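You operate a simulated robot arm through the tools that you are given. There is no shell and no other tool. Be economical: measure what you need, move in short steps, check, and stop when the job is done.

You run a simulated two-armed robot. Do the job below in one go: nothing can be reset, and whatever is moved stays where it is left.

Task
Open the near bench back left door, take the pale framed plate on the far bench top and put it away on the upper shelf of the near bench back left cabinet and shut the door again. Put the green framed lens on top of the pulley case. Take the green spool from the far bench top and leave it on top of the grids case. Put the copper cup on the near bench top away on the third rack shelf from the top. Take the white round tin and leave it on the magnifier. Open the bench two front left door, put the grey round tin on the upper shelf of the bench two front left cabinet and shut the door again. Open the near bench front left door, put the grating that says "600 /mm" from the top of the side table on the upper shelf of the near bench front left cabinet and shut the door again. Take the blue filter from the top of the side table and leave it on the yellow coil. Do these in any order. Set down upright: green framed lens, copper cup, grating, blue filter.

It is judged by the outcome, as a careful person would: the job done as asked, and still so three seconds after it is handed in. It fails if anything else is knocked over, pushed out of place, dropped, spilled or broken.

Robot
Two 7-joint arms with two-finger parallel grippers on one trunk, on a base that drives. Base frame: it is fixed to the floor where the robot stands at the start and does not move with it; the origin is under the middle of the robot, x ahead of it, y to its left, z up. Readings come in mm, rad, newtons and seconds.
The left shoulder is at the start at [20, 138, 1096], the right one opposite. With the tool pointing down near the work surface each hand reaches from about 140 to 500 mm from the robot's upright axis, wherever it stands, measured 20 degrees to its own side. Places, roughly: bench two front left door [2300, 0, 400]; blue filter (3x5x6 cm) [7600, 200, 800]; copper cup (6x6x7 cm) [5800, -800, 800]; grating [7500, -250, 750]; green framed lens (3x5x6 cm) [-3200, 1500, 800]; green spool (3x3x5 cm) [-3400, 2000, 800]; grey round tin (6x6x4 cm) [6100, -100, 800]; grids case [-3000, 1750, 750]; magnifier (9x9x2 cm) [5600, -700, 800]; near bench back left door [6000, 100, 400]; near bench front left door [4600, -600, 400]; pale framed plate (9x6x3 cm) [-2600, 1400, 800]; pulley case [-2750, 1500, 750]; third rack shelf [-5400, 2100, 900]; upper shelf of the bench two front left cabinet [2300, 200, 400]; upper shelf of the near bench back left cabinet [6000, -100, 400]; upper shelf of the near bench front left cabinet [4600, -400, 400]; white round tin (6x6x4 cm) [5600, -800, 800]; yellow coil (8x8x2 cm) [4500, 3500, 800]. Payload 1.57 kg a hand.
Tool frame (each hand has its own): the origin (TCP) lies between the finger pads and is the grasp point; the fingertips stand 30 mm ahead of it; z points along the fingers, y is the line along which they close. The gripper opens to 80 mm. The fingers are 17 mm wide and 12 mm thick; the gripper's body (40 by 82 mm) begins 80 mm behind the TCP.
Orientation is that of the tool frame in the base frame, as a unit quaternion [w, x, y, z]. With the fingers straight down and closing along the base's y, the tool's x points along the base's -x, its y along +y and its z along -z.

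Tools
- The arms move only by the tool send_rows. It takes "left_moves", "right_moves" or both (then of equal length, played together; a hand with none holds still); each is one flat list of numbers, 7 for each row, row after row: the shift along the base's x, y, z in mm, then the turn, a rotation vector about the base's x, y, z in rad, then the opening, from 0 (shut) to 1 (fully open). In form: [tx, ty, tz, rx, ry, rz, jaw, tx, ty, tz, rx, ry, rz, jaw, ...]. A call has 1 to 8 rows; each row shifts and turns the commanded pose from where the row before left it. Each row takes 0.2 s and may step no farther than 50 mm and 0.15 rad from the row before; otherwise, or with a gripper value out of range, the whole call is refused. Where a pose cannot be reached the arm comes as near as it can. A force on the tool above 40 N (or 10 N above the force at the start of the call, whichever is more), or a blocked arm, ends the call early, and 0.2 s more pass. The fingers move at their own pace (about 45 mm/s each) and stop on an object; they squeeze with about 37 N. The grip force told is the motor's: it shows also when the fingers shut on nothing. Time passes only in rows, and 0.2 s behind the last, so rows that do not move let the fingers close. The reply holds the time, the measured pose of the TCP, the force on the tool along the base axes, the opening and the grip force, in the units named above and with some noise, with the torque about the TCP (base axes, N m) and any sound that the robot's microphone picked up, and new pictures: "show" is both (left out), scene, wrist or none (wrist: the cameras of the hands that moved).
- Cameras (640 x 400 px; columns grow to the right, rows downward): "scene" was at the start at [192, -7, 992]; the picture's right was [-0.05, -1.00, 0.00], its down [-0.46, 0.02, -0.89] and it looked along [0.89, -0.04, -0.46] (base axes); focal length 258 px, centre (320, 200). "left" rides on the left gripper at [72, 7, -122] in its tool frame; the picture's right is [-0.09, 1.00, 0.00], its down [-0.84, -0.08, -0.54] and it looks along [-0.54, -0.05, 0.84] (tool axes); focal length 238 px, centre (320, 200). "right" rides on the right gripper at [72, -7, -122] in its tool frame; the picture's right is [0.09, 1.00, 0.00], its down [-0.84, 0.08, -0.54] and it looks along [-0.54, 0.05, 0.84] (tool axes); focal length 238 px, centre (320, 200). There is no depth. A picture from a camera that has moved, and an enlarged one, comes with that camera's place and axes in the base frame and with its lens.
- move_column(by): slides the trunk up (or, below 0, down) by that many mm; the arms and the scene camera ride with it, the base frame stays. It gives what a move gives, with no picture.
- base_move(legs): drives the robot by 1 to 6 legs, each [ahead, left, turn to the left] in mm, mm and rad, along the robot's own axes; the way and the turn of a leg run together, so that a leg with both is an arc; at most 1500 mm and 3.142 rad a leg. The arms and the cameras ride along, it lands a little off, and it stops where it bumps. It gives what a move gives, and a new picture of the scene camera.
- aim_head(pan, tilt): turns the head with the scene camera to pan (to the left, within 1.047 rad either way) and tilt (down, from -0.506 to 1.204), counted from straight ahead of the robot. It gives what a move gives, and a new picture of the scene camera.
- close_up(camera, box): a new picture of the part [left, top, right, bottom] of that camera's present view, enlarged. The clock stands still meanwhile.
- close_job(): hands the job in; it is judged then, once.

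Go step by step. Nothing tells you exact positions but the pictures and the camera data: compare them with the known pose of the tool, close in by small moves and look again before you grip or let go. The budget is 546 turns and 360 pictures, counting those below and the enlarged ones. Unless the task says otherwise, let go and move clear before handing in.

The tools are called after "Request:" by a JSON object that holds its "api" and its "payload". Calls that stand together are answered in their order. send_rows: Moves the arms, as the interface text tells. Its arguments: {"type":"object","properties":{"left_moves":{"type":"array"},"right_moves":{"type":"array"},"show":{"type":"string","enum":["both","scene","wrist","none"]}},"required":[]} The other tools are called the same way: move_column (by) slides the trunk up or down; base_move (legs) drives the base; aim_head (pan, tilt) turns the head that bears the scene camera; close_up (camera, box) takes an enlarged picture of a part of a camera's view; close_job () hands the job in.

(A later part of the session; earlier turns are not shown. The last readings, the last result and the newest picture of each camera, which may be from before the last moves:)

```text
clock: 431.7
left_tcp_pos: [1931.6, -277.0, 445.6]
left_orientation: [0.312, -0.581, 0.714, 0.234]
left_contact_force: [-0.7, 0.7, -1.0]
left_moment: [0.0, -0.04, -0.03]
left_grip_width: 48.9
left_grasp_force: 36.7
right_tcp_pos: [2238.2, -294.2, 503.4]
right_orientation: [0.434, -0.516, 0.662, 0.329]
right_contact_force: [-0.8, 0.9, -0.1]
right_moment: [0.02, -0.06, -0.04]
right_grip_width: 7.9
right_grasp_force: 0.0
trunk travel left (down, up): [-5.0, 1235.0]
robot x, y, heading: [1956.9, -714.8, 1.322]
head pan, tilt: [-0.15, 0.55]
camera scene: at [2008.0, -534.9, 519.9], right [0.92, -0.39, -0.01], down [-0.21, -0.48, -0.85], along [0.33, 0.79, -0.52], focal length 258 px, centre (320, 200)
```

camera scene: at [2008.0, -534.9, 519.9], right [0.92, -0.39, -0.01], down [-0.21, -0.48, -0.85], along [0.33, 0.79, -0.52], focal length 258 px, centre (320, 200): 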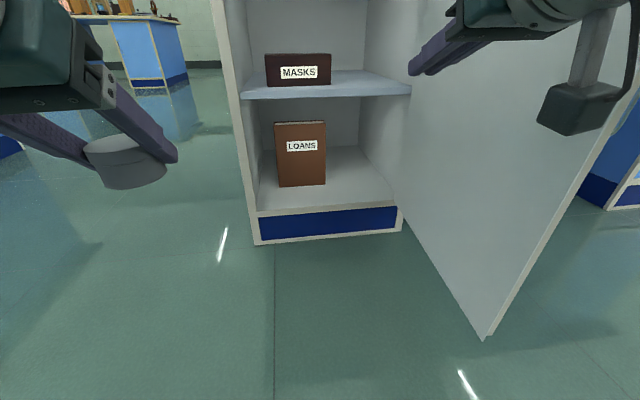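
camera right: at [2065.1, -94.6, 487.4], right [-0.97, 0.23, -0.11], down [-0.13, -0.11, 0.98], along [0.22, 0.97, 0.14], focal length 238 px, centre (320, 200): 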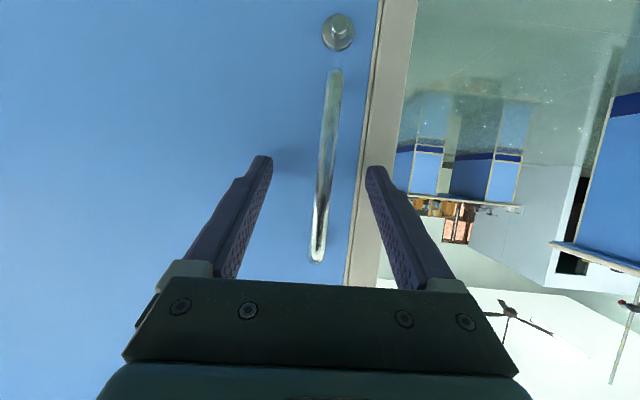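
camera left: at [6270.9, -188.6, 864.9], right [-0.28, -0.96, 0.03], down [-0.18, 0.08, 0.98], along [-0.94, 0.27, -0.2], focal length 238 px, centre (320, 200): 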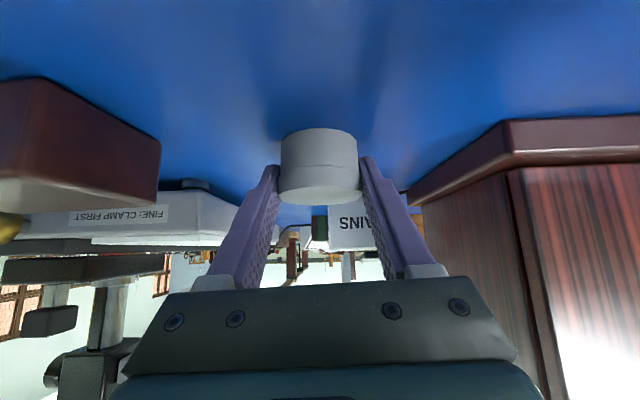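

Door is ~85° open; free space is right of the MASKS box. I'll back up, tuck the right hand, and extend the left hand.

Request:
{"api": "base_move", "payload": {"legs": [[-120, 60, 0]]}}

Request:
{"api": "send_rows", "payload": {"left_moves": [4, 16, 5, 0, 0, 0, 0, 4, 17, 5, 0, 0, 0, 0, 4, 17, 5, 0, 0, 0, 0, 4, 17, 5, 0, 0, 0, 0, 4, 17, 5, 0, 0, 0, 0, 4, 17, 5, 0, 0, 0, 0, 4, 17, 5, 0, 0, 0, 0, 4, 17, 5, 0, 0, 0, 0], "right_moves": [-6, -15, -25, -0.136, 0.0346, 0, 0.1, -7, -20, -25, -0.136, 0.0346, 0, 0.1, -7, -25, -25, -0.136, 0.0346, 0, 0.1, -7, -25, -25, -0.136, 0.0346, 0, 0.1, -7, -25, -25, -0.136, 0.0346, 0, 0.1, -7, -25, -25, -0.136, 0.0346, 0, 0.1, -7, -25, -25, -0.136, 0.0346, 0, 0.1, -7, -25, -25, -0.136, 0.0346, 0, 0.1], "show": "none"}}

```text
clock: 433.0
left_tcp_pos: [1855.1, -380.1, 445.1]
left_orientation: [0.314, -0.582, 0.714, 0.232]
left_contact_force: [0.1, 0.4, 0.1]
left_moment: [-0.02, 0.02, 0.01]
left_grip_width: 49.1
left_grasp_force: 37.5
right_tcp_pos: [2159.4, -398.6, 503.9]
right_orientation: [0.435, -0.516, 0.662, 0.325]
right_contact_force: [0.4, 0.4, 0.3]
right_moment: [0.0, 0.01, 0.0]
right_grip_width: 8.1
right_grasp_force: 0.1
trunk travel left (down, up): [-5.0, 1235.0]
robot x, y, heading: [1864.0, -815.7, 1.312]
head pan, tilt: [-0.15, 0.55]
camera scene: at [1929.2, -638.5, 520.0], right [0.92, -0.39, 0.0], down [-0.2, -0.48, -0.85], along [0.34, 0.79, -0.52], focal length 258 px, centre (320, 200)
```

scene: 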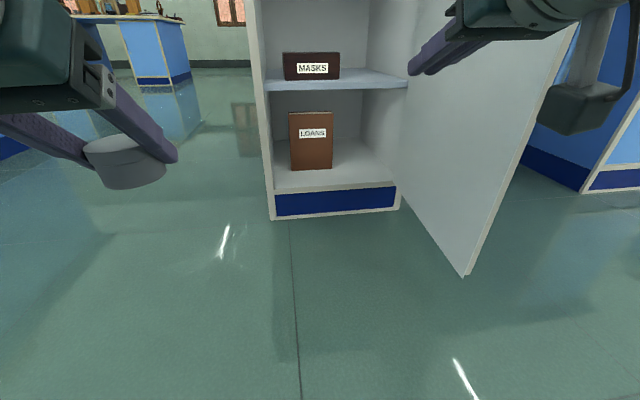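

```text
clock: 434.8
left_tcp_pos: [1886.7, -245.9, 485.8]
left_orientation: [0.313, -0.581, 0.715, 0.231]
left_contact_force: [-0.2, -0.1, -0.3]
left_moment: [0.02, -0.02, -0.03]
left_grip_width: 49.1
left_grasp_force: 36.7
right_tcp_pos: [2101.9, -586.8, 305.4]
right_orientation: [0.014, -0.619, 0.785, 0.003]
right_contact_force: [0.1, 0.2, 0.5]
right_moment: [-0.03, 0.01, -0.03]
right_grip_width: 8.0
right_grasp_force: 0.0
trunk travel left (down, up): [-5.0, 1235.0]
robot x, y, heading: [1867.4, -815.6, 1.315]
head pan, tilt: [-0.15, 0.55]
```

Request:
{"api": "base_move", "payload": {"legs": [[0, 0, -0.644], [0, 253, 0], [230, 0, 0]]}}

Request:
{"api": "aim_head", "payload": {"pan": 0.05, "tilt": 0.3}}

```text
clock: 439.8
left_tcp_pos: [2255.1, -24.9, 484.2]
left_orientation: [0.371, -0.324, 0.862, 0.12]
left_contact_force: [0.0, 0.6, 0.0]
left_moment: [-0.04, -0.02, -0.02]
left_grip_width: 48.8
left_grasp_force: 37.2
right_tcp_pos: [2222.3, -425.1, 305.0]
right_orientation: [0.014, -0.336, 0.942, -0.002]
right_contact_force: [0.3, 0.2, 0.5]
right_moment: [-0.02, 0.0, -0.01]
right_grip_width: 8.1
right_grasp_force: 0.0
trunk travel left (down, up): [-5.0, 1235.0]
robot x, y, heading: [1894.7, -462.8, 0.673]
head pan, tilt: [-0.15, 0.55]
camera scene: at [2052.7, -362.6, 519.4], right [0.5, -0.87, 0.0], down [-0.45, -0.26, -0.85], along [0.74, 0.42, -0.52], focal length 258 px, centre (320, 200)
```

scene: 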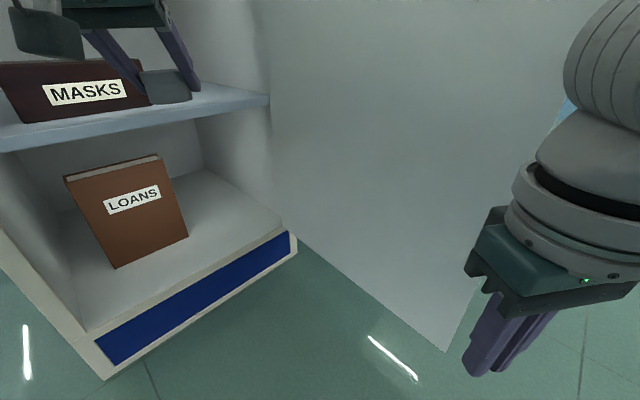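

```text
clock: 440.6
left_tcp_pos: [2257.0, -22.5, 486.5]
left_orientation: [0.371, -0.324, 0.862, 0.12]
left_contact_force: [0.1, 0.2, -1.2]
left_moment: [-0.02, 0.01, 0.01]
left_grip_width: 49.0
left_grasp_force: 36.9
right_tcp_pos: [2225.3, -423.4, 304.0]
right_orientation: [0.014, -0.337, 0.941, -0.002]
right_contact_force: [-0.1, -0.4, -0.2]
right_moment: [-0.02, -0.01, -0.05]
right_grip_width: 7.8
right_grasp_force: 0.1
trunk travel left (down, up): [-5.0, 1235.0]
robot x, y, heading: [1896.7, -463.1, 0.673]
head pan, tilt: [0.051, 0.3]
camera scene: at [2047.0, -344.2, 542.7], right [0.66, -0.75, 0.0], down [-0.22, -0.2, -0.96], along [0.72, 0.63, -0.3], focal length 258 px, centre (320, 200)
```

scene: 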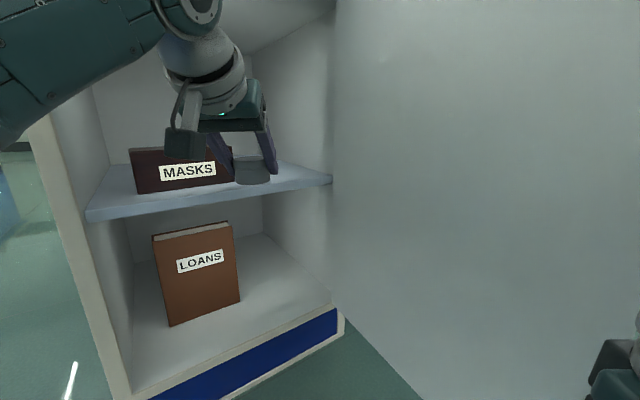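

Request:
{"api": "send_rows", "payload": {"right_moves": [-38, 16, 0, 0, 0, 0, 0.1, -38, 16, 0, 0, 0, 0, 0.1, -38, 16, 0, 0, 0, 0, 0.1], "show": "none"}}

Request:
{"api": "base_move", "payload": {"legs": [[185, 0, 0]]}}

Request:
{"api": "close_up", "payload": {"camera": "left", "box": [0, 0, 640, 400]}}

```text
clock: 441.4
left_tcp_pos: [2255.9, -22.2, 485.3]
left_orientation: [0.37, -0.324, 0.862, 0.12]
left_contact_force: [1.1, 0.0, -0.3]
left_moment: [-0.03, -0.01, -0.01]
left_grip_width: 48.9
left_grasp_force: 36.5
right_tcp_pos: [2111.3, -378.1, 306.3]
right_orientation: [0.015, -0.334, 0.942, -0.003]
right_contact_force: [-0.4, -0.5, 0.4]
right_moment: [-0.01, 0.02, 0.03]
right_grip_width: 8.2
right_grasp_force: 0.0
trunk travel left (down, up): [-5.0, 1235.0]
robot x, y, heading: [1896.9, -464.1, 0.671]
head pan, tilt: [0.051, 0.3]
```

```text
clock: 442.6
left_tcp_pos: [2346.5, 31.3, 477.3]
left_orientation: [0.367, -0.322, 0.865, 0.113]
left_contact_force: [0.1, 0.7, -0.3]
left_moment: [-0.04, -0.04, -0.02]
left_grip_width: 48.7
left_grasp_force: 36.8
right_tcp_pos: [2197.9, -326.9, 304.0]
right_orientation: [0.011, -0.332, 0.943, -0.007]
right_contact_force: [-0.1, 0.1, -0.6]
right_moment: [-0.04, 0.0, -0.01]
right_grip_width: 8.3
right_grasp_force: 0.0
trunk travel left (down, up): [-5.0, 1235.0]
robot x, y, heading: [1992.0, -393.1, 0.663]
head pan, tilt: [0.051, 0.3]
stopped in leg 1: the robot was blocked; the commanded pose is now the measured one
camera scene: at [2135.3, -288.9, 540.5], right [0.65, -0.76, 0.01], down [-0.23, -0.2, -0.95], along [0.73, 0.61, -0.3], focal length 258 px, centre (320, 200)
```

scene: 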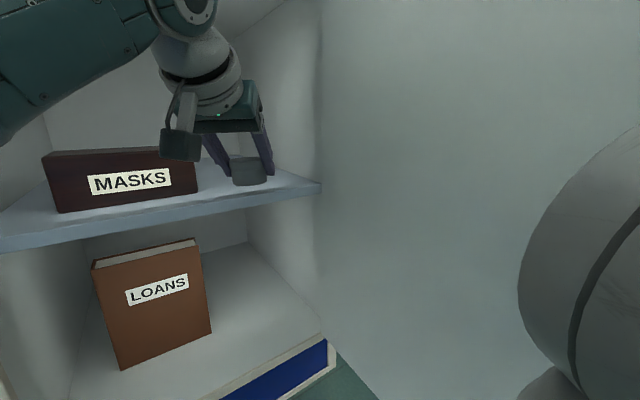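

```text
1.00 times, centred on (320, 200) of left (not enlarged: the box is as wide or as high as the picture)
camera zoom: at [2235.5, -50.9, 513.0], right [-0.59, 0.81, 0.03], down [0.18, 0.1, 0.98], along [0.79, 0.58, -0.21], focal length 238 px, centre (320, 200)
```

zoom: 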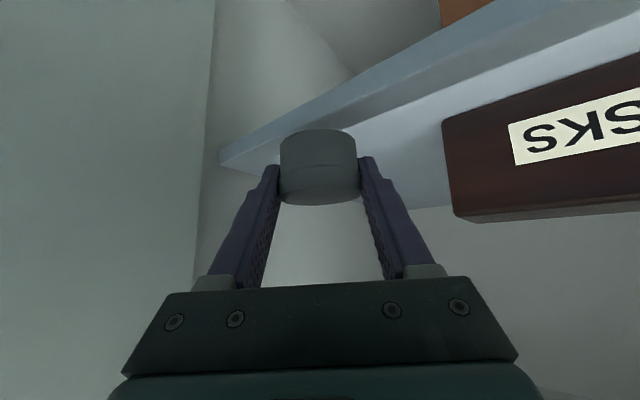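

The right elbow touches the door. I'll ease back slightly and use the left arm to reach the rest.

Request:
{"api": "base_move", "payload": {"legs": [[-15, 0, 0]]}}

Request:
{"api": "send_rows", "payload": {"left_moves": [16, 12, 0, 0, 0, 0, 0, 16, 12, 0, 0, 0, 0, 0, 16, 12, 0, 0, 0, 0, 0, 16, 12, 0, 0, 0, 0, 0, 8, 6, 0, 0, 0, 0, 0], "show": "wrist"}}

```text
clock: 443.4
left_tcp_pos: [2342.3, 37.9, 484.6]
left_orientation: [0.371, -0.321, 0.863, 0.117]
left_contact_force: [0.1, 0.5, 0.4]
left_moment: [-0.03, -0.01, -0.02]
left_grip_width: 48.9
left_grasp_force: 36.9
right_tcp_pos: [2195.6, -317.8, 306.4]
right_orientation: [0.016, -0.333, 0.943, -0.004]
right_contact_force: [-0.2, 0.7, -0.1]
right_moment: [-0.04, 0.04, 0.0]
right_grip_width: 8.0
right_grasp_force: 0.0
trunk travel left (down, up): [-5.0, 1235.0]
robot x, y, heading: [1978.1, -402.8, 0.665]
head pan, tilt: [0.051, 0.3]
camera scene: at [2131.0, -282.8, 543.0], right [0.65, -0.76, 0.0], down [-0.22, -0.19, -0.96], along [0.73, 0.62, -0.29], focal length 258 px, centre (320, 200)
```

scene: 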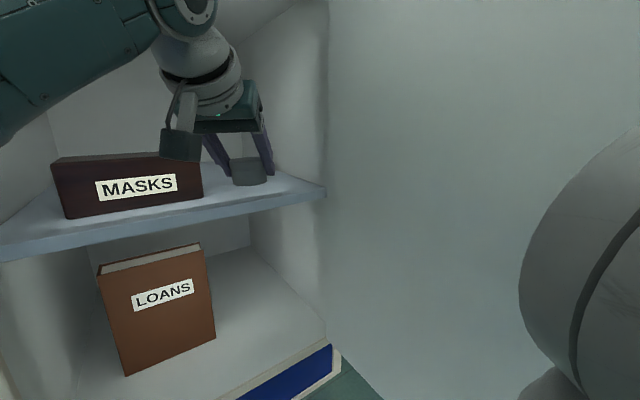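

```text
clock: 444.6
left_tcp_pos: [2396.1, 80.3, 485.1]
left_orientation: [0.37, -0.321, 0.864, 0.117]
left_contact_force: [-0.2, -0.1, -0.1]
left_moment: [0.01, 0.01, 0.04]
left_grip_width: 48.9
left_grasp_force: 37.0
left hand out of reach, approached as far as the arm can: row 4, 5
right_tcp_pos: [2193.8, -317.7, 306.4]
right_orientation: [0.015, -0.333, 0.943, -0.003]
right_contact_force: [-0.8, 0.1, -0.3]
right_moment: [-0.01, 0.01, 0.02]
right_grip_width: 8.0
right_grasp_force: 0.0
trunk travel left (down, up): [-5.0, 1235.0]
robot x, y, heading: [1975.0, -403.3, 0.663]
head pan, tilt: [0.051, 0.3]
camera left: at [2284.4, -2.0, 518.0], right [-0.59, 0.81, 0.03], down [0.18, 0.09, 0.98], along [0.79, 0.58, -0.2], focal length 238 px, centre (320, 200)
```

left: 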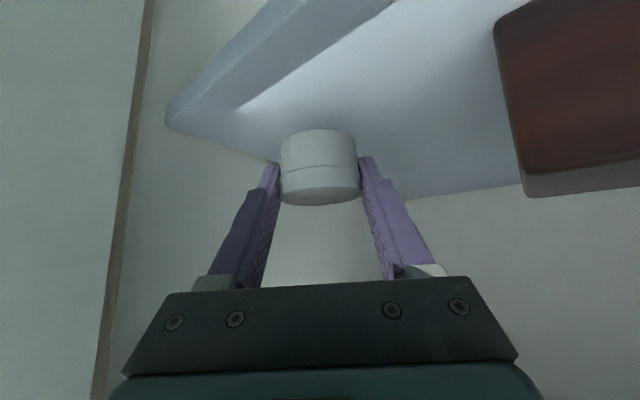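

Request:
{"api": "send_rows", "payload": {"left_moves": [0, 0, -8, 0, 0, 0, 0, 0, 0, -8, 0, 0, 0, 0], "show": "none"}}

Request:
{"api": "send_rows", "payload": {"left_moves": [0, 0, -4, 0, 0, 0, 0], "show": "none"}}

```text
clock: 445.2
left_tcp_pos: [2394.3, 80.6, 468.2]
left_orientation: [0.371, -0.321, 0.864, 0.118]
left_contact_force: [0.4, 0.8, -0.8]
left_moment: [0.04, 0.01, -0.02]
left_grip_width: 48.8
left_grasp_force: 37.3
right_tcp_pos: [2193.3, -317.1, 305.9]
right_orientation: [0.014, -0.333, 0.943, -0.003]
right_contact_force: [-0.7, -1.2, -0.2]
right_moment: [-0.02, 0.0, -0.01]
right_grip_width: 7.7
right_grasp_force: 0.0
trunk travel left (down, up): [-5.0, 1235.0]
robot x, y, heading: [1979.8, -402.7, 0.668]
head pan, tilt: [0.051, 0.3]
```

```text
clock: 445.6
left_tcp_pos: [2394.7, 79.8, 464.7]
left_orientation: [0.37, -0.322, 0.863, 0.119]
left_contact_force: [-0.7, -0.3, -0.5]
left_moment: [0.0, 0.01, 0.03]
left_grip_width: 48.9
left_grasp_force: 36.7
right_tcp_pos: [2194.6, -316.8, 306.2]
right_orientation: [0.014, -0.333, 0.943, -0.004]
right_contact_force: [0.5, 0.1, 0.1]
right_moment: [-0.02, -0.03, 0.0]
right_grip_width: 7.8
right_grasp_force: 0.1
trunk travel left (down, up): [-5.0, 1235.0]
robot x, y, heading: [1976.9, -399.7, 0.666]
head pan, tilt: [0.051, 0.3]
```

Request:
{"api": "send_rows", "payload": {"left_moves": [0, 0, -3, 0, 0, 0, 0], "show": "none"}}

Request:
{"api": "send_rows", "payload": {"left_moves": [0, 0, -3, 0, 0, 0, 0], "show": "none"}}

```text
clock: 446.0
left_tcp_pos: [2394.6, 81.5, 461.7]
left_orientation: [0.37, -0.322, 0.863, 0.119]
left_contact_force: [0.1, -0.3, -0.9]
left_moment: [0.01, -0.04, 0.0]
left_grip_width: 49.1
left_grasp_force: 37.1
right_tcp_pos: [2192.9, -316.5, 305.8]
right_orientation: [0.014, -0.332, 0.943, -0.004]
right_contact_force: [-0.3, 0.4, -0.2]
right_moment: [0.02, 0.01, -0.05]
right_grip_width: 8.0
right_grasp_force: 0.1
trunk travel left (down, up): [-5.0, 1235.0]
robot x, y, heading: [1977.3, -401.4, 0.663]
head pan, tilt: [0.051, 0.3]
```

```text
clock: 446.4
left_tcp_pos: [2395.5, 81.4, 458.8]
left_orientation: [0.371, -0.32, 0.863, 0.118]
left_contact_force: [0.0, 0.4, -0.5]
left_moment: [-0.02, 0.0, 0.03]
left_grip_width: 48.8
left_grasp_force: 36.9
right_tcp_pos: [2193.2, -318.0, 305.9]
right_orientation: [0.014, -0.333, 0.943, -0.004]
right_contact_force: [-0.5, 0.8, 0.0]
right_moment: [0.0, -0.01, 0.03]
right_grip_width: 7.8
right_grasp_force: 0.1
trunk travel left (down, up): [-5.0, 1235.0]
robot x, y, heading: [1979.5, -403.8, 0.665]
head pan, tilt: [0.051, 0.3]
```

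Request:
{"api": "send_rows", "payload": {"left_moves": [0, 0, -2, 0, 0, 0, 0], "show": "none"}}

Request:
{"api": "send_rows", "payload": {"left_moves": [0, 0, -2, 0, 0, 0, 0], "show": "wrist"}}

```text
clock: 446.8
left_tcp_pos: [2394.3, 81.6, 457.9]
left_orientation: [0.371, -0.321, 0.863, 0.118]
left_contact_force: [-0.9, -1.8, 3.9]
left_moment: [0.08, 0.05, 0.01]
left_grip_width: 48.9
left_grasp_force: 36.9
right_tcp_pos: [2193.6, -316.0, 306.0]
right_orientation: [0.014, -0.333, 0.943, -0.003]
right_contact_force: [0.2, -0.5, -0.9]
right_moment: [0.01, -0.01, -0.01]
right_grip_width: 7.7
right_grasp_force: 0.0
trunk travel left (down, up): [-5.0, 1235.0]
robot x, y, heading: [1977.7, -401.5, 0.665]
head pan, tilt: [0.051, 0.3]
```

```text
clock: 447.2
left_tcp_pos: [2394.5, 81.2, 458.2]
left_orientation: [0.374, -0.32, 0.862, 0.119]
left_contact_force: [-4.0, -3.6, 16.6]
left_moment: [0.24, 0.35, 0.13]
left_grip_width: 49.4
left_grasp_force: 37.2
right_tcp_pos: [2192.2, -316.1, 307.0]
right_orientation: [0.014, -0.333, 0.943, -0.003]
right_contact_force: [0.3, -0.7, 0.5]
right_moment: [0.01, -0.01, 0.01]
right_grip_width: 8.2
right_grasp_force: 0.0
trunk travel left (down, up): [-5.0, 1235.0]
robot x, y, heading: [1976.4, -399.0, 0.669]
head pan, tilt: [0.051, 0.3]
camera left: at [2284.8, -0.5, 489.9], right [-0.59, 0.81, 0.03], down [0.17, 0.09, 0.98], along [0.79, 0.59, -0.19], focal length 238 px, centre (320, 200)
```

left: 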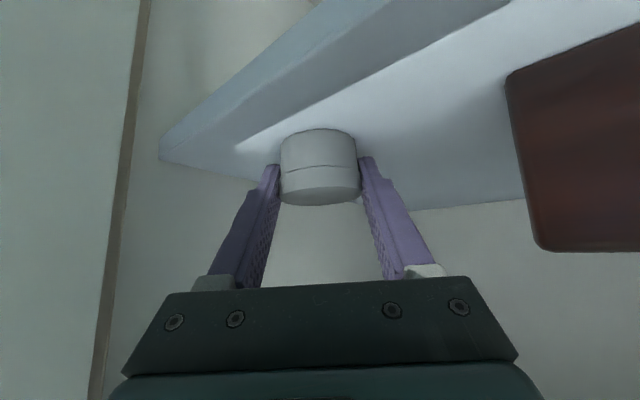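

Contact. Release, then rise and back out.

Request:
{"api": "send_rows", "payload": {"left_moves": [0, 0, 1.5, 0, 0, 0, 0.68, 0, 0, 0, 0, 0, 0, 0.8, 0, 0, 0, 0, 0, 0, 0.95, 0, 0, 0, 0, 0, 0, 0.95, 0, 0, 15, 0, 0, 0, 0.95, 0, 0, 15, 0, 0, 0, 0.95], "show": "none"}}

Request:
{"api": "base_move", "payload": {"legs": [[-350, 0, 0]]}}

```text
clock: 448.6
left_tcp_pos: [2393.8, 81.9, 486.1]
left_orientation: [0.37, -0.322, 0.864, 0.118]
left_contact_force: [0.3, 1.1, 0.0]
left_moment: [-0.01, -0.01, 0.04]
left_grip_width: 76.0
left_grasp_force: 0.0
right_tcp_pos: [2193.4, -316.8, 305.6]
right_orientation: [0.015, -0.333, 0.943, -0.003]
right_contact_force: [0.5, 0.5, 0.6]
right_moment: [0.02, 0.0, -0.01]
right_grip_width: 8.1
right_grasp_force: 0.2
trunk travel left (down, up): [-5.0, 1235.0]
robot x, y, heading: [1976.5, -402.4, 0.661]
head pan, tilt: [0.051, 0.3]
```

```text
clock: 450.9
left_tcp_pos: [2115.3, -135.3, 487.3]
left_orientation: [0.371, -0.325, 0.862, 0.12]
left_contact_force: [0.2, 0.3, -0.2]
left_moment: [-0.01, 0.0, -0.02]
left_grip_width: 76.0
left_grasp_force: 0.0
right_tcp_pos: [1918.1, -533.8, 306.2]
right_orientation: [0.015, -0.337, 0.941, -0.003]
right_contact_force: [0.2, 0.1, -0.5]
right_moment: [-0.03, 0.02, 0.0]
right_grip_width: 8.0
right_grasp_force: 0.1
trunk travel left (down, up): [-5.0, 1235.0]
robot x, y, heading: [1700.0, -621.7, 0.675]
head pan, tilt: [0.051, 0.3]
camera scene: at [1851.9, -499.8, 543.1], right [0.65, -0.76, 0.0], down [-0.22, -0.19, -0.96], along [0.72, 0.63, -0.29], focal length 258 px, centre (320, 200)
```

scene: 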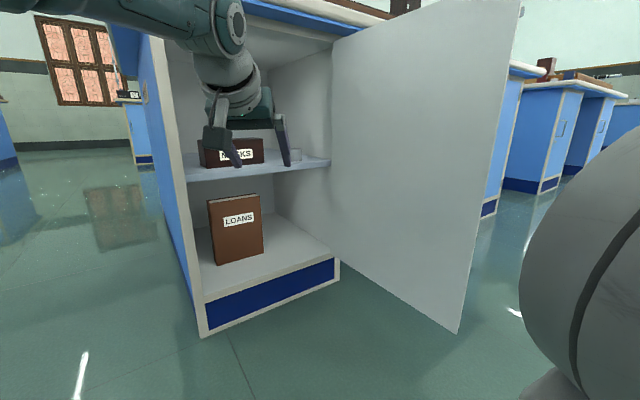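

Tin is in place. Now go round to the door's outer side and push it shut with the left hand.

Request:
{"api": "send_rows", "payload": {"left_moves": [0, 0, 0, 0, 0, 0, 0.1], "show": "none"}}

Request:
{"api": "base_move", "payload": {"legs": [[-200, 0, 0], [0, 0, 0.646], [-180, 0, 0], [0, -940, 0]]}}

```text
clock: 451.3
left_tcp_pos: [2114.4, -134.1, 486.0]
left_orientation: [0.37, -0.325, 0.862, 0.12]
left_contact_force: [0.7, 0.2, -0.9]
left_moment: [-0.02, 0.01, 0.04]
left_grip_width: 41.8
left_grasp_force: 0.2
right_tcp_pos: [1916.0, -535.2, 305.8]
right_orientation: [0.014, -0.337, 0.941, -0.003]
right_contact_force: [0.2, -0.1, 0.8]
right_moment: [0.0, 0.02, 0.0]
right_grip_width: 8.0
right_grasp_force: 0.0
trunk travel left (down, up): [-5.0, 1235.0]
robot x, y, heading: [1699.5, -620.9, 0.669]
head pan, tilt: [0.051, 0.3]
```

```text
clock: 460.3
left_tcp_pos: [2455.2, -525.7, 485.8]
left_orientation: [0.314, -0.575, 0.72, 0.229]
left_contact_force: [0.4, 0.6, 0.7]
left_moment: [0.04, 0.02, 0.0]
left_grip_width: 8.2
left_grasp_force: 0.1
right_tcp_pos: [2529.7, -967.3, 304.9]
right_orientation: [0.015, -0.611, 0.791, 0.001]
right_contact_force: [0.0, -0.2, -0.1]
right_moment: [-0.02, 0.03, 0.01]
right_grip_width: 8.0
right_grasp_force: 0.1
trunk travel left (down, up): [-5.0, 1235.0]
robot x, y, heading: [2403.7, -1161.2, 1.306]
head pan, tilt: [0.051, 0.3]
camera scene: at [2455.6, -977.7, 542.7], right [0.97, -0.23, 0.0], down [-0.07, -0.29, -0.96], along [0.22, 0.93, -0.3], focal length 258 px, centre (320, 200)
```

scene: 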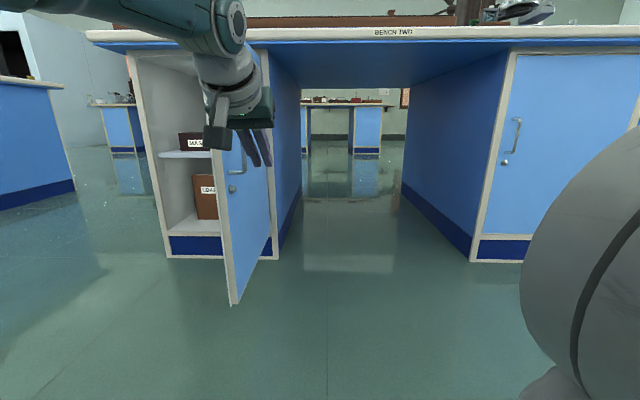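

Request:
{"api": "base_move", "payload": {"legs": [[160, 0, 0]]}}

Request:
{"api": "send_rows", "payload": {"left_moves": [-18, 4, 0, 0, 0, 0, 0.1, -18, 4, 0, 0, 0, 0, 0.1, -18, 4, 0, 0, 0, 0, 0.1, -18, 4, 0, 0, 0, 0, 0.1, -18, 4, 0, 0, 0, 0, 0.1, -18, 4, 0, 0, 0, 0, 0.1, -18, 4, 0, 0, 0, 0, 0.1, -18, 4, 0, 0, 0, 0, 0.1], "show": "none"}}

Request:
{"api": "base_move", "payload": {"legs": [[30, 120, 0], [60, 80, 0]]}}

```text
clock: 461.6
left_tcp_pos: [2493.7, -383.5, 485.8]
left_orientation: [0.313, -0.577, 0.719, 0.228]
left_contact_force: [-0.8, 0.7, 0.2]
left_moment: [0.01, -0.01, -0.02]
left_grip_width: 7.8
left_grasp_force: 0.0
right_tcp_pos: [2569.3, -822.5, 305.0]
right_orientation: [0.014, -0.612, 0.79, 0.001]
right_contact_force: [-0.2, 0.6, -0.5]
right_moment: [0.04, -0.01, 0.0]
right_grip_width: 7.6
right_grasp_force: 0.0
trunk travel left (down, up): [-5.0, 1235.0]
robot x, y, heading: [2446.7, -1018.3, 1.304]
head pan, tilt: [0.051, 0.3]
camera scene: at [2494.8, -834.5, 542.2], right [0.98, -0.22, 0.0], down [-0.07, -0.29, -0.95], along [0.21, 0.93, -0.3], focal length 258 px, centre (320, 200)
```

scene: 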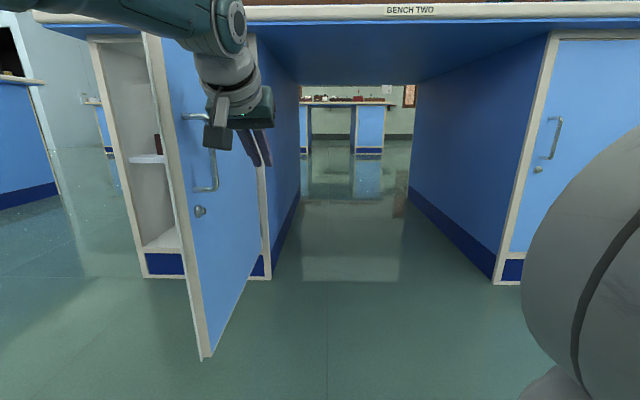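

```text
clock: 463.4
left_tcp_pos: [2350.5, -341.2, 487.6]
left_orientation: [0.313, -0.577, 0.719, 0.229]
left_contact_force: [-0.3, 0.1, -0.3]
left_moment: [-0.02, 0.02, -0.02]
left_grip_width: 8.2
left_grasp_force: 0.0
left hand out of reach, approached as far as the arm can: row 2, 5
right_tcp_pos: [2570.7, -819.6, 305.0]
right_orientation: [0.015, -0.612, 0.791, 0.001]
right_contact_force: [-0.2, -0.4, -0.3]
right_moment: [0.03, 0.02, 0.0]
right_grip_width: 8.1
right_grasp_force: 0.1
trunk travel left (down, up): [-5.0, 1235.0]
robot x, y, heading: [2448.3, -1013.4, 1.307]
head pan, tilt: [0.051, 0.3]
```

```text
clock: 465.4
left_tcp_pos: [2182.4, -206.7, 487.2]
left_orientation: [0.314, -0.578, 0.718, 0.229]
left_contact_force: [-0.3, 0.3, -0.2]
left_moment: [0.03, -0.01, -0.01]
left_grip_width: 7.9
left_grasp_force: 0.1
right_tcp_pos: [2405.3, -685.8, 305.8]
right_orientation: [0.015, -0.615, 0.789, 0.001]
right_contact_force: [0.3, 0.2, -0.8]
right_moment: [0.05, -0.04, -0.01]
right_grip_width: 7.9
right_grasp_force: 0.0
trunk travel left (down, up): [-5.0, 1235.0]
robot x, y, heading: [2280.8, -882.1, 1.311]
head pan, tilt: [0.051, 0.3]
camera scene: at [2329.1, -698.0, 542.5], right [0.98, -0.22, 0.0], down [-0.06, -0.29, -0.96], along [0.21, 0.93, -0.3], focal length 258 px, centre (320, 200)
```

scene: 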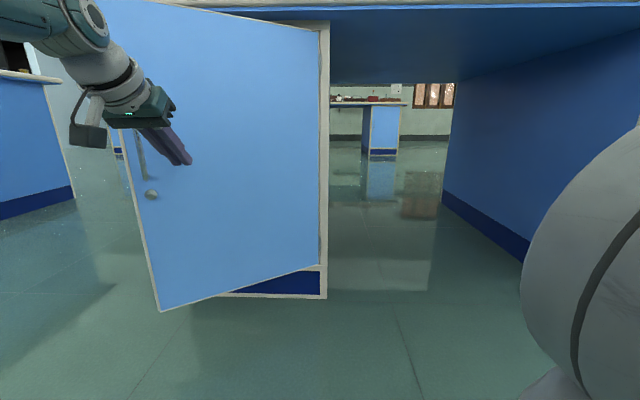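

Request:
{"api": "base_move", "payload": {"legs": [[150, 0, 0], [60, 0, 0]]}}

Request:
{"api": "base_move", "payload": {"legs": [[30, 0, 0]]}}

```text
clock: 467.4
left_tcp_pos: [2231.8, -12.7, 484.6]
left_orientation: [0.311, -0.58, 0.717, 0.228]
left_contact_force: [-0.1, -0.1, -0.5]
left_moment: [0.01, -0.01, 0.02]
left_grip_width: 8.0
left_grasp_force: 0.0
right_tcp_pos: [2453.8, -490.2, 305.0]
right_orientation: [0.013, -0.616, 0.787, 0.001]
right_contact_force: [0.3, -0.9, -0.7]
right_moment: [0.02, 0.02, 0.0]
right_grip_width: 7.8
right_grasp_force: 0.1
trunk travel left (down, up): [-5.0, 1235.0]
robot x, y, heading: [2332.2, -678.3, 1.318]
head pan, tilt: [0.051, 0.3]
camera scene: at [2378.6, -501.8, 541.8], right [0.98, -0.21, 0.0], down [-0.06, -0.29, -0.95], along [0.2, 0.93, -0.3], focal length 258 px, centre (320, 200)
```

scene: 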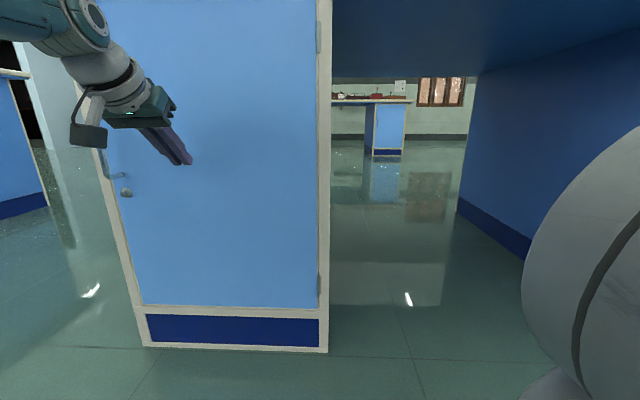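

```text
clock: 468.3
left_tcp_pos: [2235.9, 13.4, 485.9]
left_orientation: [0.307, -0.582, 0.718, 0.226]
left_contact_force: [-0.9, -9.0, 3.3]
left_moment: [-0.07, -0.04, -0.09]
left_grip_width: 8.6
left_grasp_force: 0.2
right_tcp_pos: [2459.9, -462.2, 305.7]
right_orientation: [0.014, -0.616, 0.788, 0.0]
right_contact_force: [0.0, 0.0, -1.4]
right_moment: [-0.02, 0.05, -0.03]
right_grip_width: 7.8
right_grasp_force: 0.0
trunk travel left (down, up): [-5.0, 1235.0]
robot x, y, heading: [2341.2, -660.9, 1.315]
head pan, tilt: [0.051, 0.3]
stopped in leg 1: the force on the tool passed its limit at 84 N (the readings are from after the stop); the commanded pose is now the measured one
camera scene: at [2385.0, -475.1, 542.2], right [0.98, -0.21, 0.0], down [-0.06, -0.29, -0.95], along [0.2, 0.93, -0.3], focal length 258 px, centre (320, 200)
```

scene: 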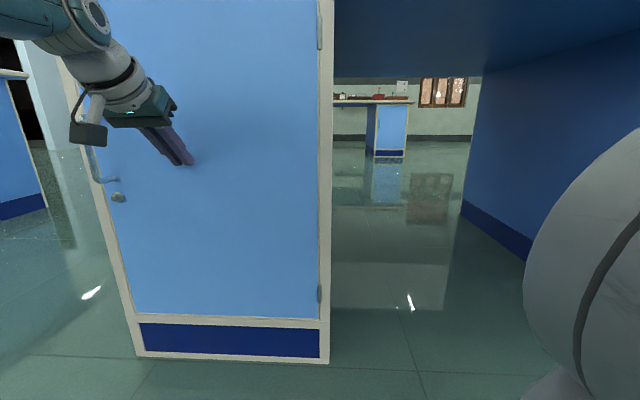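

Door shut; grey tin done. Next I'll back off, raise the trunk and bring hands to tool-down, then strafe to the near bench.

Request:
{"api": "base_move", "payload": {"legs": [[-150, 0, 0]]}}

Request:
{"api": "move_column", "payload": {"by": 400}}

Request:
{"api": "send_rows", "payload": {"left_moves": [0, -20, 0, -0.127, 0.032, 0, 0.5, 0, -30, 0, -0.127, 0.032, 0, 0.5, 0, -35, 0, -0.127, 0.032, 0, 0.5, 0, -35, 0, -0.127, 0.032, 0, 0.5, 0, -35, 0, -0.127, 0.032, 0, 0.5, 0, -35, 10, -0.127, 0.032, 0, 0.5, 0, -30, 30, 0, 0, 0, 0.5], "right_moves": [0, 10, 45, 0, 0, 0, 0.5, 0, 10, 45, 0, 0, 0, 0.5, 0, 10, 45, 0, 0, 0, 0.5, 0, 10, 45, 0, 0, 0, 0.5, 0, 10, 30, 0, 0, 0, 0.5, 0, 10, 0, 0, 0, 0, 0.5, 0, 10, 0, 0, 0, 0, 0.5], "show": "none"}}

Request:
{"api": "move_column", "payload": {"by": 150}}

Request:
{"api": "base_move", "payload": {"legs": [[0, -1490, 0], [0, -1490, 0]]}}

Request:
{"api": "aim_head", "payload": {"pan": -0.1, "tilt": 0.6}}

```text
clock: 469.7
left_tcp_pos: [2199.5, -127.8, 489.6]
left_orientation: [0.309, -0.581, 0.718, 0.227]
left_contact_force: [-0.4, 0.9, -0.6]
left_moment: [-0.04, 0.0, 0.02]
left_grip_width: 8.0
left_grasp_force: 0.0
right_tcp_pos: [2424.1, -601.2, 307.0]
right_orientation: [0.016, -0.616, 0.788, 0.001]
right_contact_force: [0.3, -0.1, -1.0]
right_moment: [0.0, -0.02, -0.02]
right_grip_width: 7.9
right_grasp_force: 0.0
trunk travel left (down, up): [-5.0, 1235.0]
robot x, y, heading: [2301.6, -804.5, 1.319]
head pan, tilt: [0.051, 0.3]
camera scene: at [2348.1, -615.6, 543.2], right [0.98, -0.21, 0.0], down [-0.06, -0.29, -0.96], along [0.2, 0.94, -0.29], focal length 258 px, centre (320, 200)
```

scene: 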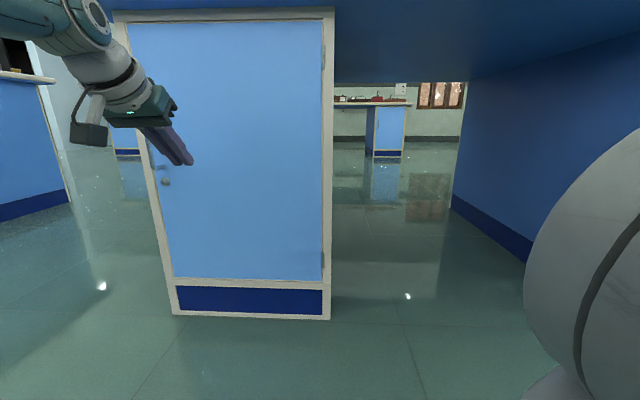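

```text
clock: 473.5
left_tcp_pos: [2199.7, -130.6, 886.6]
left_orientation: [0.308, -0.582, 0.718, 0.226]
left_contact_force: [-0.4, 0.0, 0.0]
left_moment: [-0.01, -0.02, 0.02]
left_grip_width: 8.0
left_grasp_force: 0.1
right_tcp_pos: [2423.1, -604.7, 706.5]
right_orientation: [0.015, -0.615, 0.788, 0.001]
right_contact_force: [-0.3, 0.3, -0.7]
right_moment: [0.02, 0.03, -0.04]
right_grip_width: 8.0
right_grasp_force: 0.0
trunk travel left (down, up): [-405.0, 835.0]
robot x, y, heading: [2301.3, -800.4, 1.318]
head pan, tilt: [0.051, 0.3]
```

```text
clock: 474.0
left_tcp_pos: [2199.3, -163.4, 888.0]
left_orientation: [0.237, -0.602, 0.742, 0.173]
left_contact_force: [-0.6, 0.4, 0.1]
left_moment: [-0.01, 0.0, -0.02]
left_grip_width: 39.9
left_grasp_force: 0.1
right_tcp_pos: [2424.8, -590.8, 763.5]
right_orientation: [0.021, -0.613, 0.79, -0.007]
right_contact_force: [-8.0, 8.6, -52.2]
right_moment: [1.63, -1.9, -0.57]
right_grip_width: 39.9
right_grasp_force: 0.0
trunk travel left (down, up): [-405.0, 835.0]
robot x, y, heading: [2301.0, -801.6, 1.319]
head pan, tilt: [0.051, 0.3]
stopped in row 2 (right hand): the force on the tool passed its limit at 122 N (the readings are from after the stop); the commanded pose is now the measured one
```

```text
clock: 474.6
left_tcp_pos: [2198.3, -162.9, 916.3]
left_orientation: [0.237, -0.602, 0.743, 0.173]
left_contact_force: [-0.6, -0.8, -0.2]
left_moment: [-0.01, 0.04, 0.02]
left_grip_width: 40.1
left_grasp_force: 0.1
right_tcp_pos: [2425.7, -590.3, 790.0]
right_orientation: [0.022, -0.614, 0.789, -0.007]
right_contact_force: [-13.2, 2.4, -41.4]
right_moment: [1.86, -2.52, -0.75]
right_grip_width: 40.1
right_grasp_force: 0.0
trunk travel left (down, up): [-431.0, 809.0]
robot x, y, heading: [2299.7, -803.8, 1.318]
head pan, tilt: [0.051, 0.3]
stopped: the force on the tool passed its limit at 64 N (the readings are from after the stop); the commanded pose is now the measured one
```

```text
clock: 476.1
left_tcp_pos: [2250.0, -176.8, 914.8]
left_orientation: [0.237, -0.603, 0.742, 0.174]
left_contact_force: [-0.5, 0.3, 0.4]
left_moment: [0.02, 0.01, 0.0]
left_grip_width: 39.9
left_grasp_force: 0.1
right_tcp_pos: [2478.7, -604.1, 790.1]
right_orientation: [0.023, -0.613, 0.79, -0.009]
right_contact_force: [-9.8, 1.3, -29.8]
right_moment: [1.28, -1.81, -0.6]
right_grip_width: 40.1
right_grasp_force: 0.2
trunk travel left (down, up): [-431.0, 809.0]
robot x, y, heading: [2349.7, -817.7, 1.315]
head pan, tilt: [0.051, 0.3]
stopped in leg 1: the force on the tool passed its limit at 54 N (the readings are from after the stop); the commanded pose is now the measured one
camera scene: at [2399.8, -631.8, 972.1], right [0.98, -0.21, 0.0], down [-0.06, -0.25, -0.97], along [0.21, 0.94, -0.26], focal length 258 px, centre (320, 200)
```

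scene: 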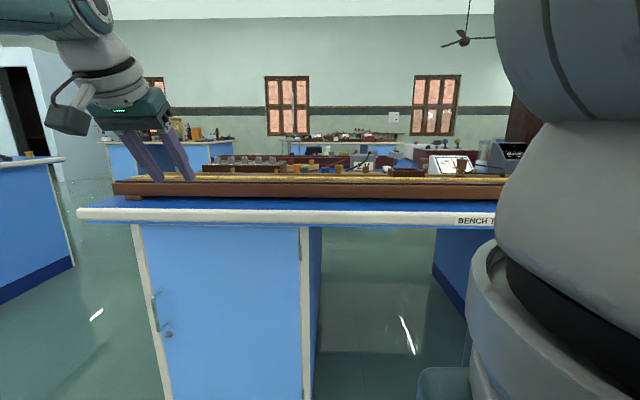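

```text
clock: 476.9
left_tcp_pos: [2250.0, -176.1, 916.0]
left_orientation: [0.238, -0.602, 0.742, 0.173]
left_contact_force: [0.7, -0.6, 0.8]
left_moment: [0.01, 0.01, 0.01]
left_grip_width: 40.1
left_grasp_force: 0.2
right_tcp_pos: [2480.8, -607.0, 785.4]
right_orientation: [0.024, -0.615, 0.788, -0.016]
right_contact_force: [38.4, -22.8, -99.4]
right_moment: [9.23, 3.87, 2.72]
right_grip_width: 39.8
right_grasp_force: 0.0
trunk travel left (down, up): [-431.0, 809.0]
robot x, y, heading: [2350.5, -816.0, 1.317]
head pan, tilt: [-0.099, 0.6]
camera scene: at [2405.9, -633.4, 966.6], right [0.96, -0.28, 0.0], down [-0.09, -0.3, -0.95], along [0.27, 0.91, -0.32], focal length 258 px, centre (320, 200)
```

scene: 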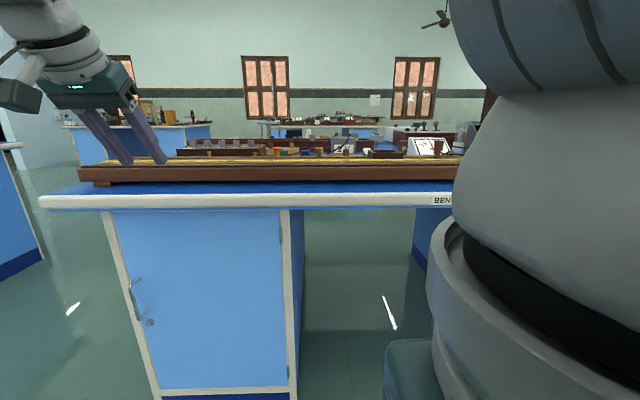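

The right hand ran up against my own head. I'll move it down and outward.

Request:
{"api": "send_rows", "payload": {"right_moves": [0, 0, -25, 0, 0, 0, 0.5, 10, -3, -25, 0, 0, 0, 0.5, 30, -8, -10, 0, 0, 0, 0.5, 35, -9, 0, 0, 0, 0, 0.5, 35, -9, 0, 0, 0, 0, 0.5], "show": "none"}}

```text
clock: 478.1
left_tcp_pos: [2250.2, -177.1, 915.7]
left_orientation: [0.238, -0.602, 0.743, 0.172]
left_contact_force: [1.5, 1.2, 0.0]
left_moment: [0.01, 0.03, 0.01]
left_grip_width: 40.3
left_grasp_force: 0.1
right_tcp_pos: [2590.6, -635.8, 731.6]
right_orientation: [0.023, -0.613, 0.79, -0.009]
right_contact_force: [0.1, 0.0, -0.5]
right_moment: [0.02, 0.02, -0.04]
right_grip_width: 40.2
right_grasp_force: 0.1
trunk travel left (down, up): [-431.0, 809.0]
robot x, y, heading: [2353.7, -818.4, 1.316]
head pan, tilt: [-0.099, 0.6]
```

Request:
{"api": "send_rows", "payload": {"left_moves": [-3, -30, 0, -0.14, 0.036, 0, 0.5, -3, -30, 0, -0.14, 0.036, 0, 0.5, -5, -35, 0, -0.14, 0.036, 0, 0.5, -5, -35, 0, -0.14, 0.036, 0, 0.5, 0, -20, 0, 0, 0, 0, 0.5], "right_moves": [4, 16, 35, 0, 0, 0, 0.5, 4, 16, 35, 0, 0, 0, 0.5, 4, 16, 35, 0, 0, 0, 0.5, 4, 16, 35, 0, 0, 0, 0.5, 4, 16, 30, 0, 0, 0, 0.5], "show": "none"}}

Request:
{"api": "base_move", "payload": {"legs": [[-60, 0, 0], [0, -1490, 0], [0, -1490, 0]]}}

```text
clock: 479.3
left_tcp_pos: [2233.9, -320.3, 919.4]
left_orientation: [0.008, -0.632, 0.775, 0.004]
left_contact_force: [0.4, -0.5, 0.0]
left_moment: [0.06, 0.01, 0.02]
left_grip_width: 40.0
left_grasp_force: 0.0
left hand out of reach, approached as far as the arm can: row 4
right_tcp_pos: [2609.8, -553.8, 898.9]
right_orientation: [0.023, -0.613, 0.79, -0.007]
right_contact_force: [-0.1, 0.2, -0.7]
right_moment: [-0.02, -0.01, -0.01]
right_grip_width: 40.0
right_grasp_force: 0.0
trunk travel left (down, up): [-431.0, 809.0]
robot x, y, heading: [2352.7, -815.9, 1.322]
head pan, tilt: [-0.099, 0.6]
```

```text
clock: 494.0
left_tcp_pos: [5047.6, -1119.4, 920.4]
left_orientation: [0.009, -0.63, 0.777, 0.004]
left_contact_force: [-0.2, 0.0, -0.5]
left_moment: [0.0, -0.01, 0.02]
left_grip_width: 39.7
left_grasp_force: 0.0
right_tcp_pos: [5423.4, -1355.0, 898.1]
right_orientation: [0.023, -0.612, 0.79, -0.008]
right_contact_force: [-0.2, 0.6, -1.4]
right_moment: [0.0, 0.0, -0.01]
right_grip_width: 40.3
right_grasp_force: 0.0
trunk travel left (down, up): [-431.0, 809.0]
robot x, y, heading: [5166.3, -1620.0, 1.312]
head pan, tilt: [-0.099, 0.6]
camera scene: at [5222.9, -1440.4, 941.2], right [0.94, -0.35, 0.0], down [-0.2, -0.53, -0.83], along [0.29, 0.77, -0.56], focal length 258 px, centre (320, 200)
```

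scene: 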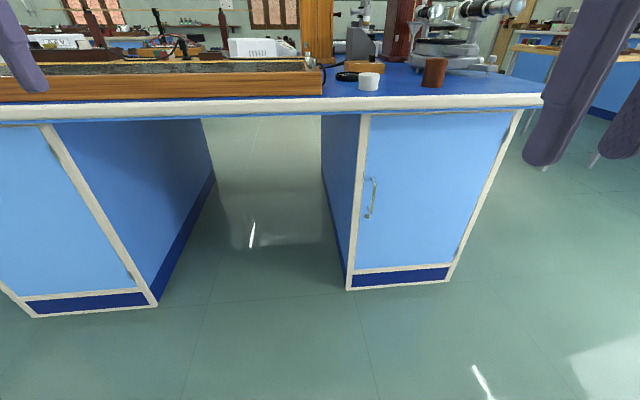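

Request:
{"api": "base_move", "payload": {"legs": [[330, -80, 0.008]]}}

Request:
{"api": "move_column", "payload": {"by": 120}}

Request:
{"api": "aim_head", "payload": {"pan": -0.25, "tilt": 0.85}}

```text
clock: 496.2
left_tcp_pos: [5208.0, -822.5, 918.8]
left_orientation: [0.009, -0.63, 0.777, 0.004]
left_contact_force: [0.4, 0.2, -0.5]
left_moment: [0.0, 0.03, 0.05]
left_grip_width: 40.0
left_grasp_force: 0.0
right_tcp_pos: [5582.9, -1058.1, 898.9]
right_orientation: [0.023, -0.612, 0.79, -0.008]
right_contact_force: [-0.4, -0.2, -0.2]
right_moment: [0.0, 0.01, -0.01]
right_grip_width: 40.1
right_grasp_force: 0.0
trunk travel left (down, up): [-431.0, 809.0]
robot x, y, heading: [5326.0, -1320.6, 1.312]
head pan, tilt: [-0.099, 0.6]
camera scene: at [5382.9, -1143.5, 941.2], right [0.94, -0.35, 0.0], down [-0.2, -0.53, -0.83], along [0.29, 0.77, -0.56], focal length 258 px, centre (320, 200)
```

scene: 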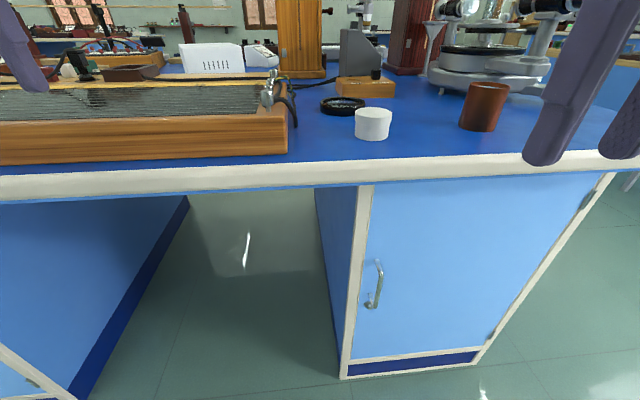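

```text
clock: 497.7
left_tcp_pos: [5208.4, -824.0, 1039.4]
left_orientation: [0.009, -0.63, 0.777, 0.003]
left_contact_force: [-1.0, -1.4, 0.7]
left_moment: [0.02, 0.02, 0.0]
left_grip_width: 40.0
left_grasp_force: 0.1
right_tcp_pos: [5580.8, -1056.9, 1018.8]
right_orientation: [0.023, -0.612, 0.791, -0.007]
right_contact_force: [-0.7, 0.5, 0.1]
right_moment: [-0.01, 0.0, 0.02]
right_grip_width: 40.2
right_grasp_force: 0.0
trunk travel left (down, up): [-551.0, 689.0]
robot x, y, heading: [5325.0, -1318.1, 1.323]
head pan, tilt: [-0.099, 0.6]
```

```text
clock: 498.4
left_tcp_pos: [5208.4, -822.4, 1039.1]
left_orientation: [0.009, -0.629, 0.777, 0.003]
left_contact_force: [1.5, 0.3, 0.4]
left_moment: [0.01, -0.01, -0.01]
left_grip_width: 39.8
left_grasp_force: 0.1
right_tcp_pos: [5582.1, -1057.9, 1018.1]
right_orientation: [0.023, -0.612, 0.79, -0.008]
right_contact_force: [-0.6, -0.1, 0.5]
right_moment: [0.0, 0.01, -0.01]
right_grip_width: 40.0
right_grasp_force: 0.0
trunk travel left (down, up): [-551.0, 689.0]
robot x, y, heading: [5324.7, -1322.3, 1.309]
head pan, tilt: [-0.25, 0.85]
camera scene: at [5389.9, -1158.2, 1040.3], right [0.88, -0.48, 0.0], down [-0.36, -0.66, -0.66], along [0.32, 0.58, -0.75], focal length 258 px, centre (320, 200)
```

scene: 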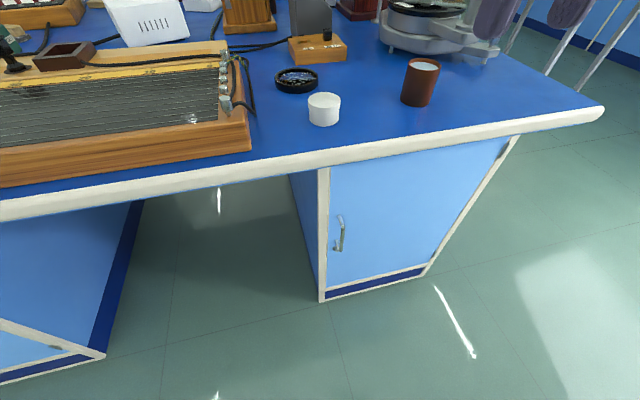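

Request:
{"api": "close_up", "payload": {"camera": "scene", "box": [250, 40, 460, 150]}}

```text
3.05 times, centred on (355, 95) of scene
camera zoom: at [5389.9, -1158.2, 1040.3], right [0.88, -0.48, 0.0], down [-0.36, -0.66, -0.66], along [0.32, 0.58, -0.75], focal length 786 px, centre (213, 520)
```

zoom: 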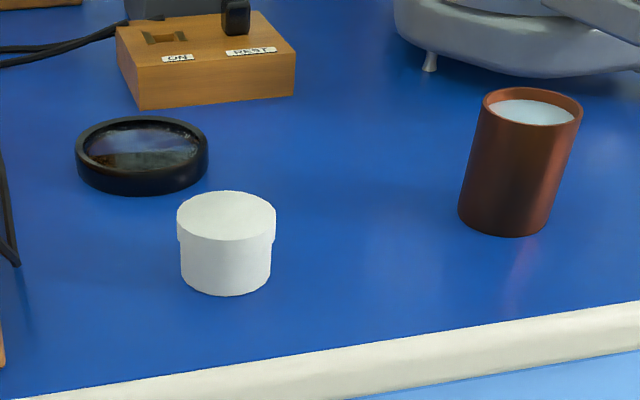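

White tin ≈(5587,-815), magnifier ≈(5601,-677), cup (full of liquid) ≈(5773,-837). Advance and position the right hand over the white tin.

Request:
{"api": "base_move", "payload": {"legs": [[155, 0, 0]]}}

Request:
{"api": "send_rows", "payload": {"right_moves": [-8, 30, -20, 0, 0, 0, 0.9, -8, 30, -30, 0, 0, 0, 0.95, -8, 30, -30, 0, 0, 0, 0.95], "show": "wrist"}}

```text
clock: 499.8
left_tcp_pos: [5249.3, -671.2, 1039.2]
left_orientation: [0.009, -0.628, 0.778, 0.003]
left_contact_force: [-0.3, 0.1, 0.3]
left_moment: [0.02, -0.03, 0.03]
left_grip_width: 40.1
left_grasp_force: 0.0
right_tcp_pos: [5623.5, -907.6, 1017.9]
right_orientation: [0.022, -0.61, 0.792, -0.007]
right_contact_force: [1.0, -0.4, -0.1]
right_moment: [0.0, -0.03, -0.03]
right_grip_width: 39.9
right_grasp_force: 0.1
trunk travel left (down, up): [-551.0, 689.0]
robot x, y, heading: [5363.2, -1171.3, 1.311]
head pan, tilt: [-0.25, 0.85]
camera scene: at [5430.3, -1007.6, 1040.3], right [0.87, -0.49, 0.0], down [-0.37, -0.66, -0.66], along [0.32, 0.58, -0.75], focal length 258 px, centre (320, 200)
```

scene: 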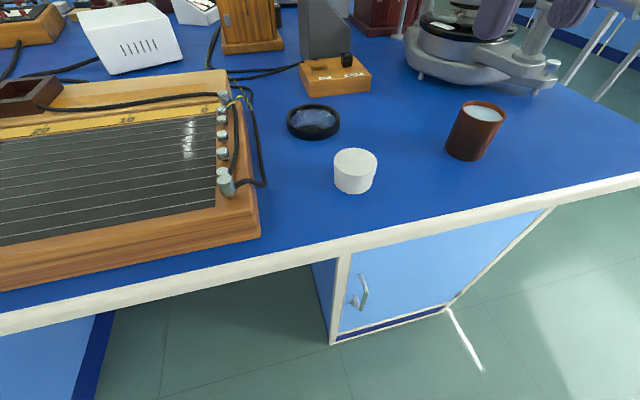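

```text
clock: 500.6
left_tcp_pos: [5250.1, -671.7, 1038.7]
left_orientation: [0.009, -0.628, 0.778, 0.003]
left_contact_force: [-0.8, -0.6, -0.8]
left_moment: [-0.01, -0.03, 0.02]
left_grip_width: 40.1
left_grasp_force: 0.1
right_tcp_pos: [5597.8, -817.2, 938.1]
right_orientation: [0.022, -0.611, 0.792, -0.008]
right_contact_force: [-0.3, -0.2, -0.4]
right_moment: [0.0, 0.0, -0.01]
right_grip_width: 75.9
right_grasp_force: 0.0
trunk travel left (down, up): [-551.0, 689.0]
robot x, y, heading: [5363.7, -1171.2, 1.306]
head pan, tilt: [-0.25, 0.85]
camera right: at [5582.5, -890.9, 1058.9], right [-0.99, 0.16, -0.04], down [0.11, 0.82, 0.56], along [0.13, 0.55, -0.83], focal length 238 px, centre (320, 200)
```

right: 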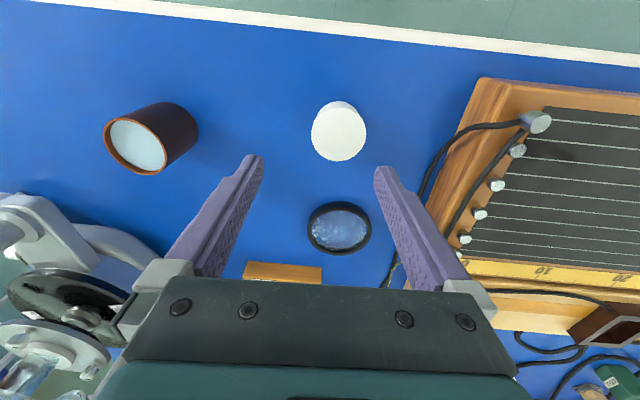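

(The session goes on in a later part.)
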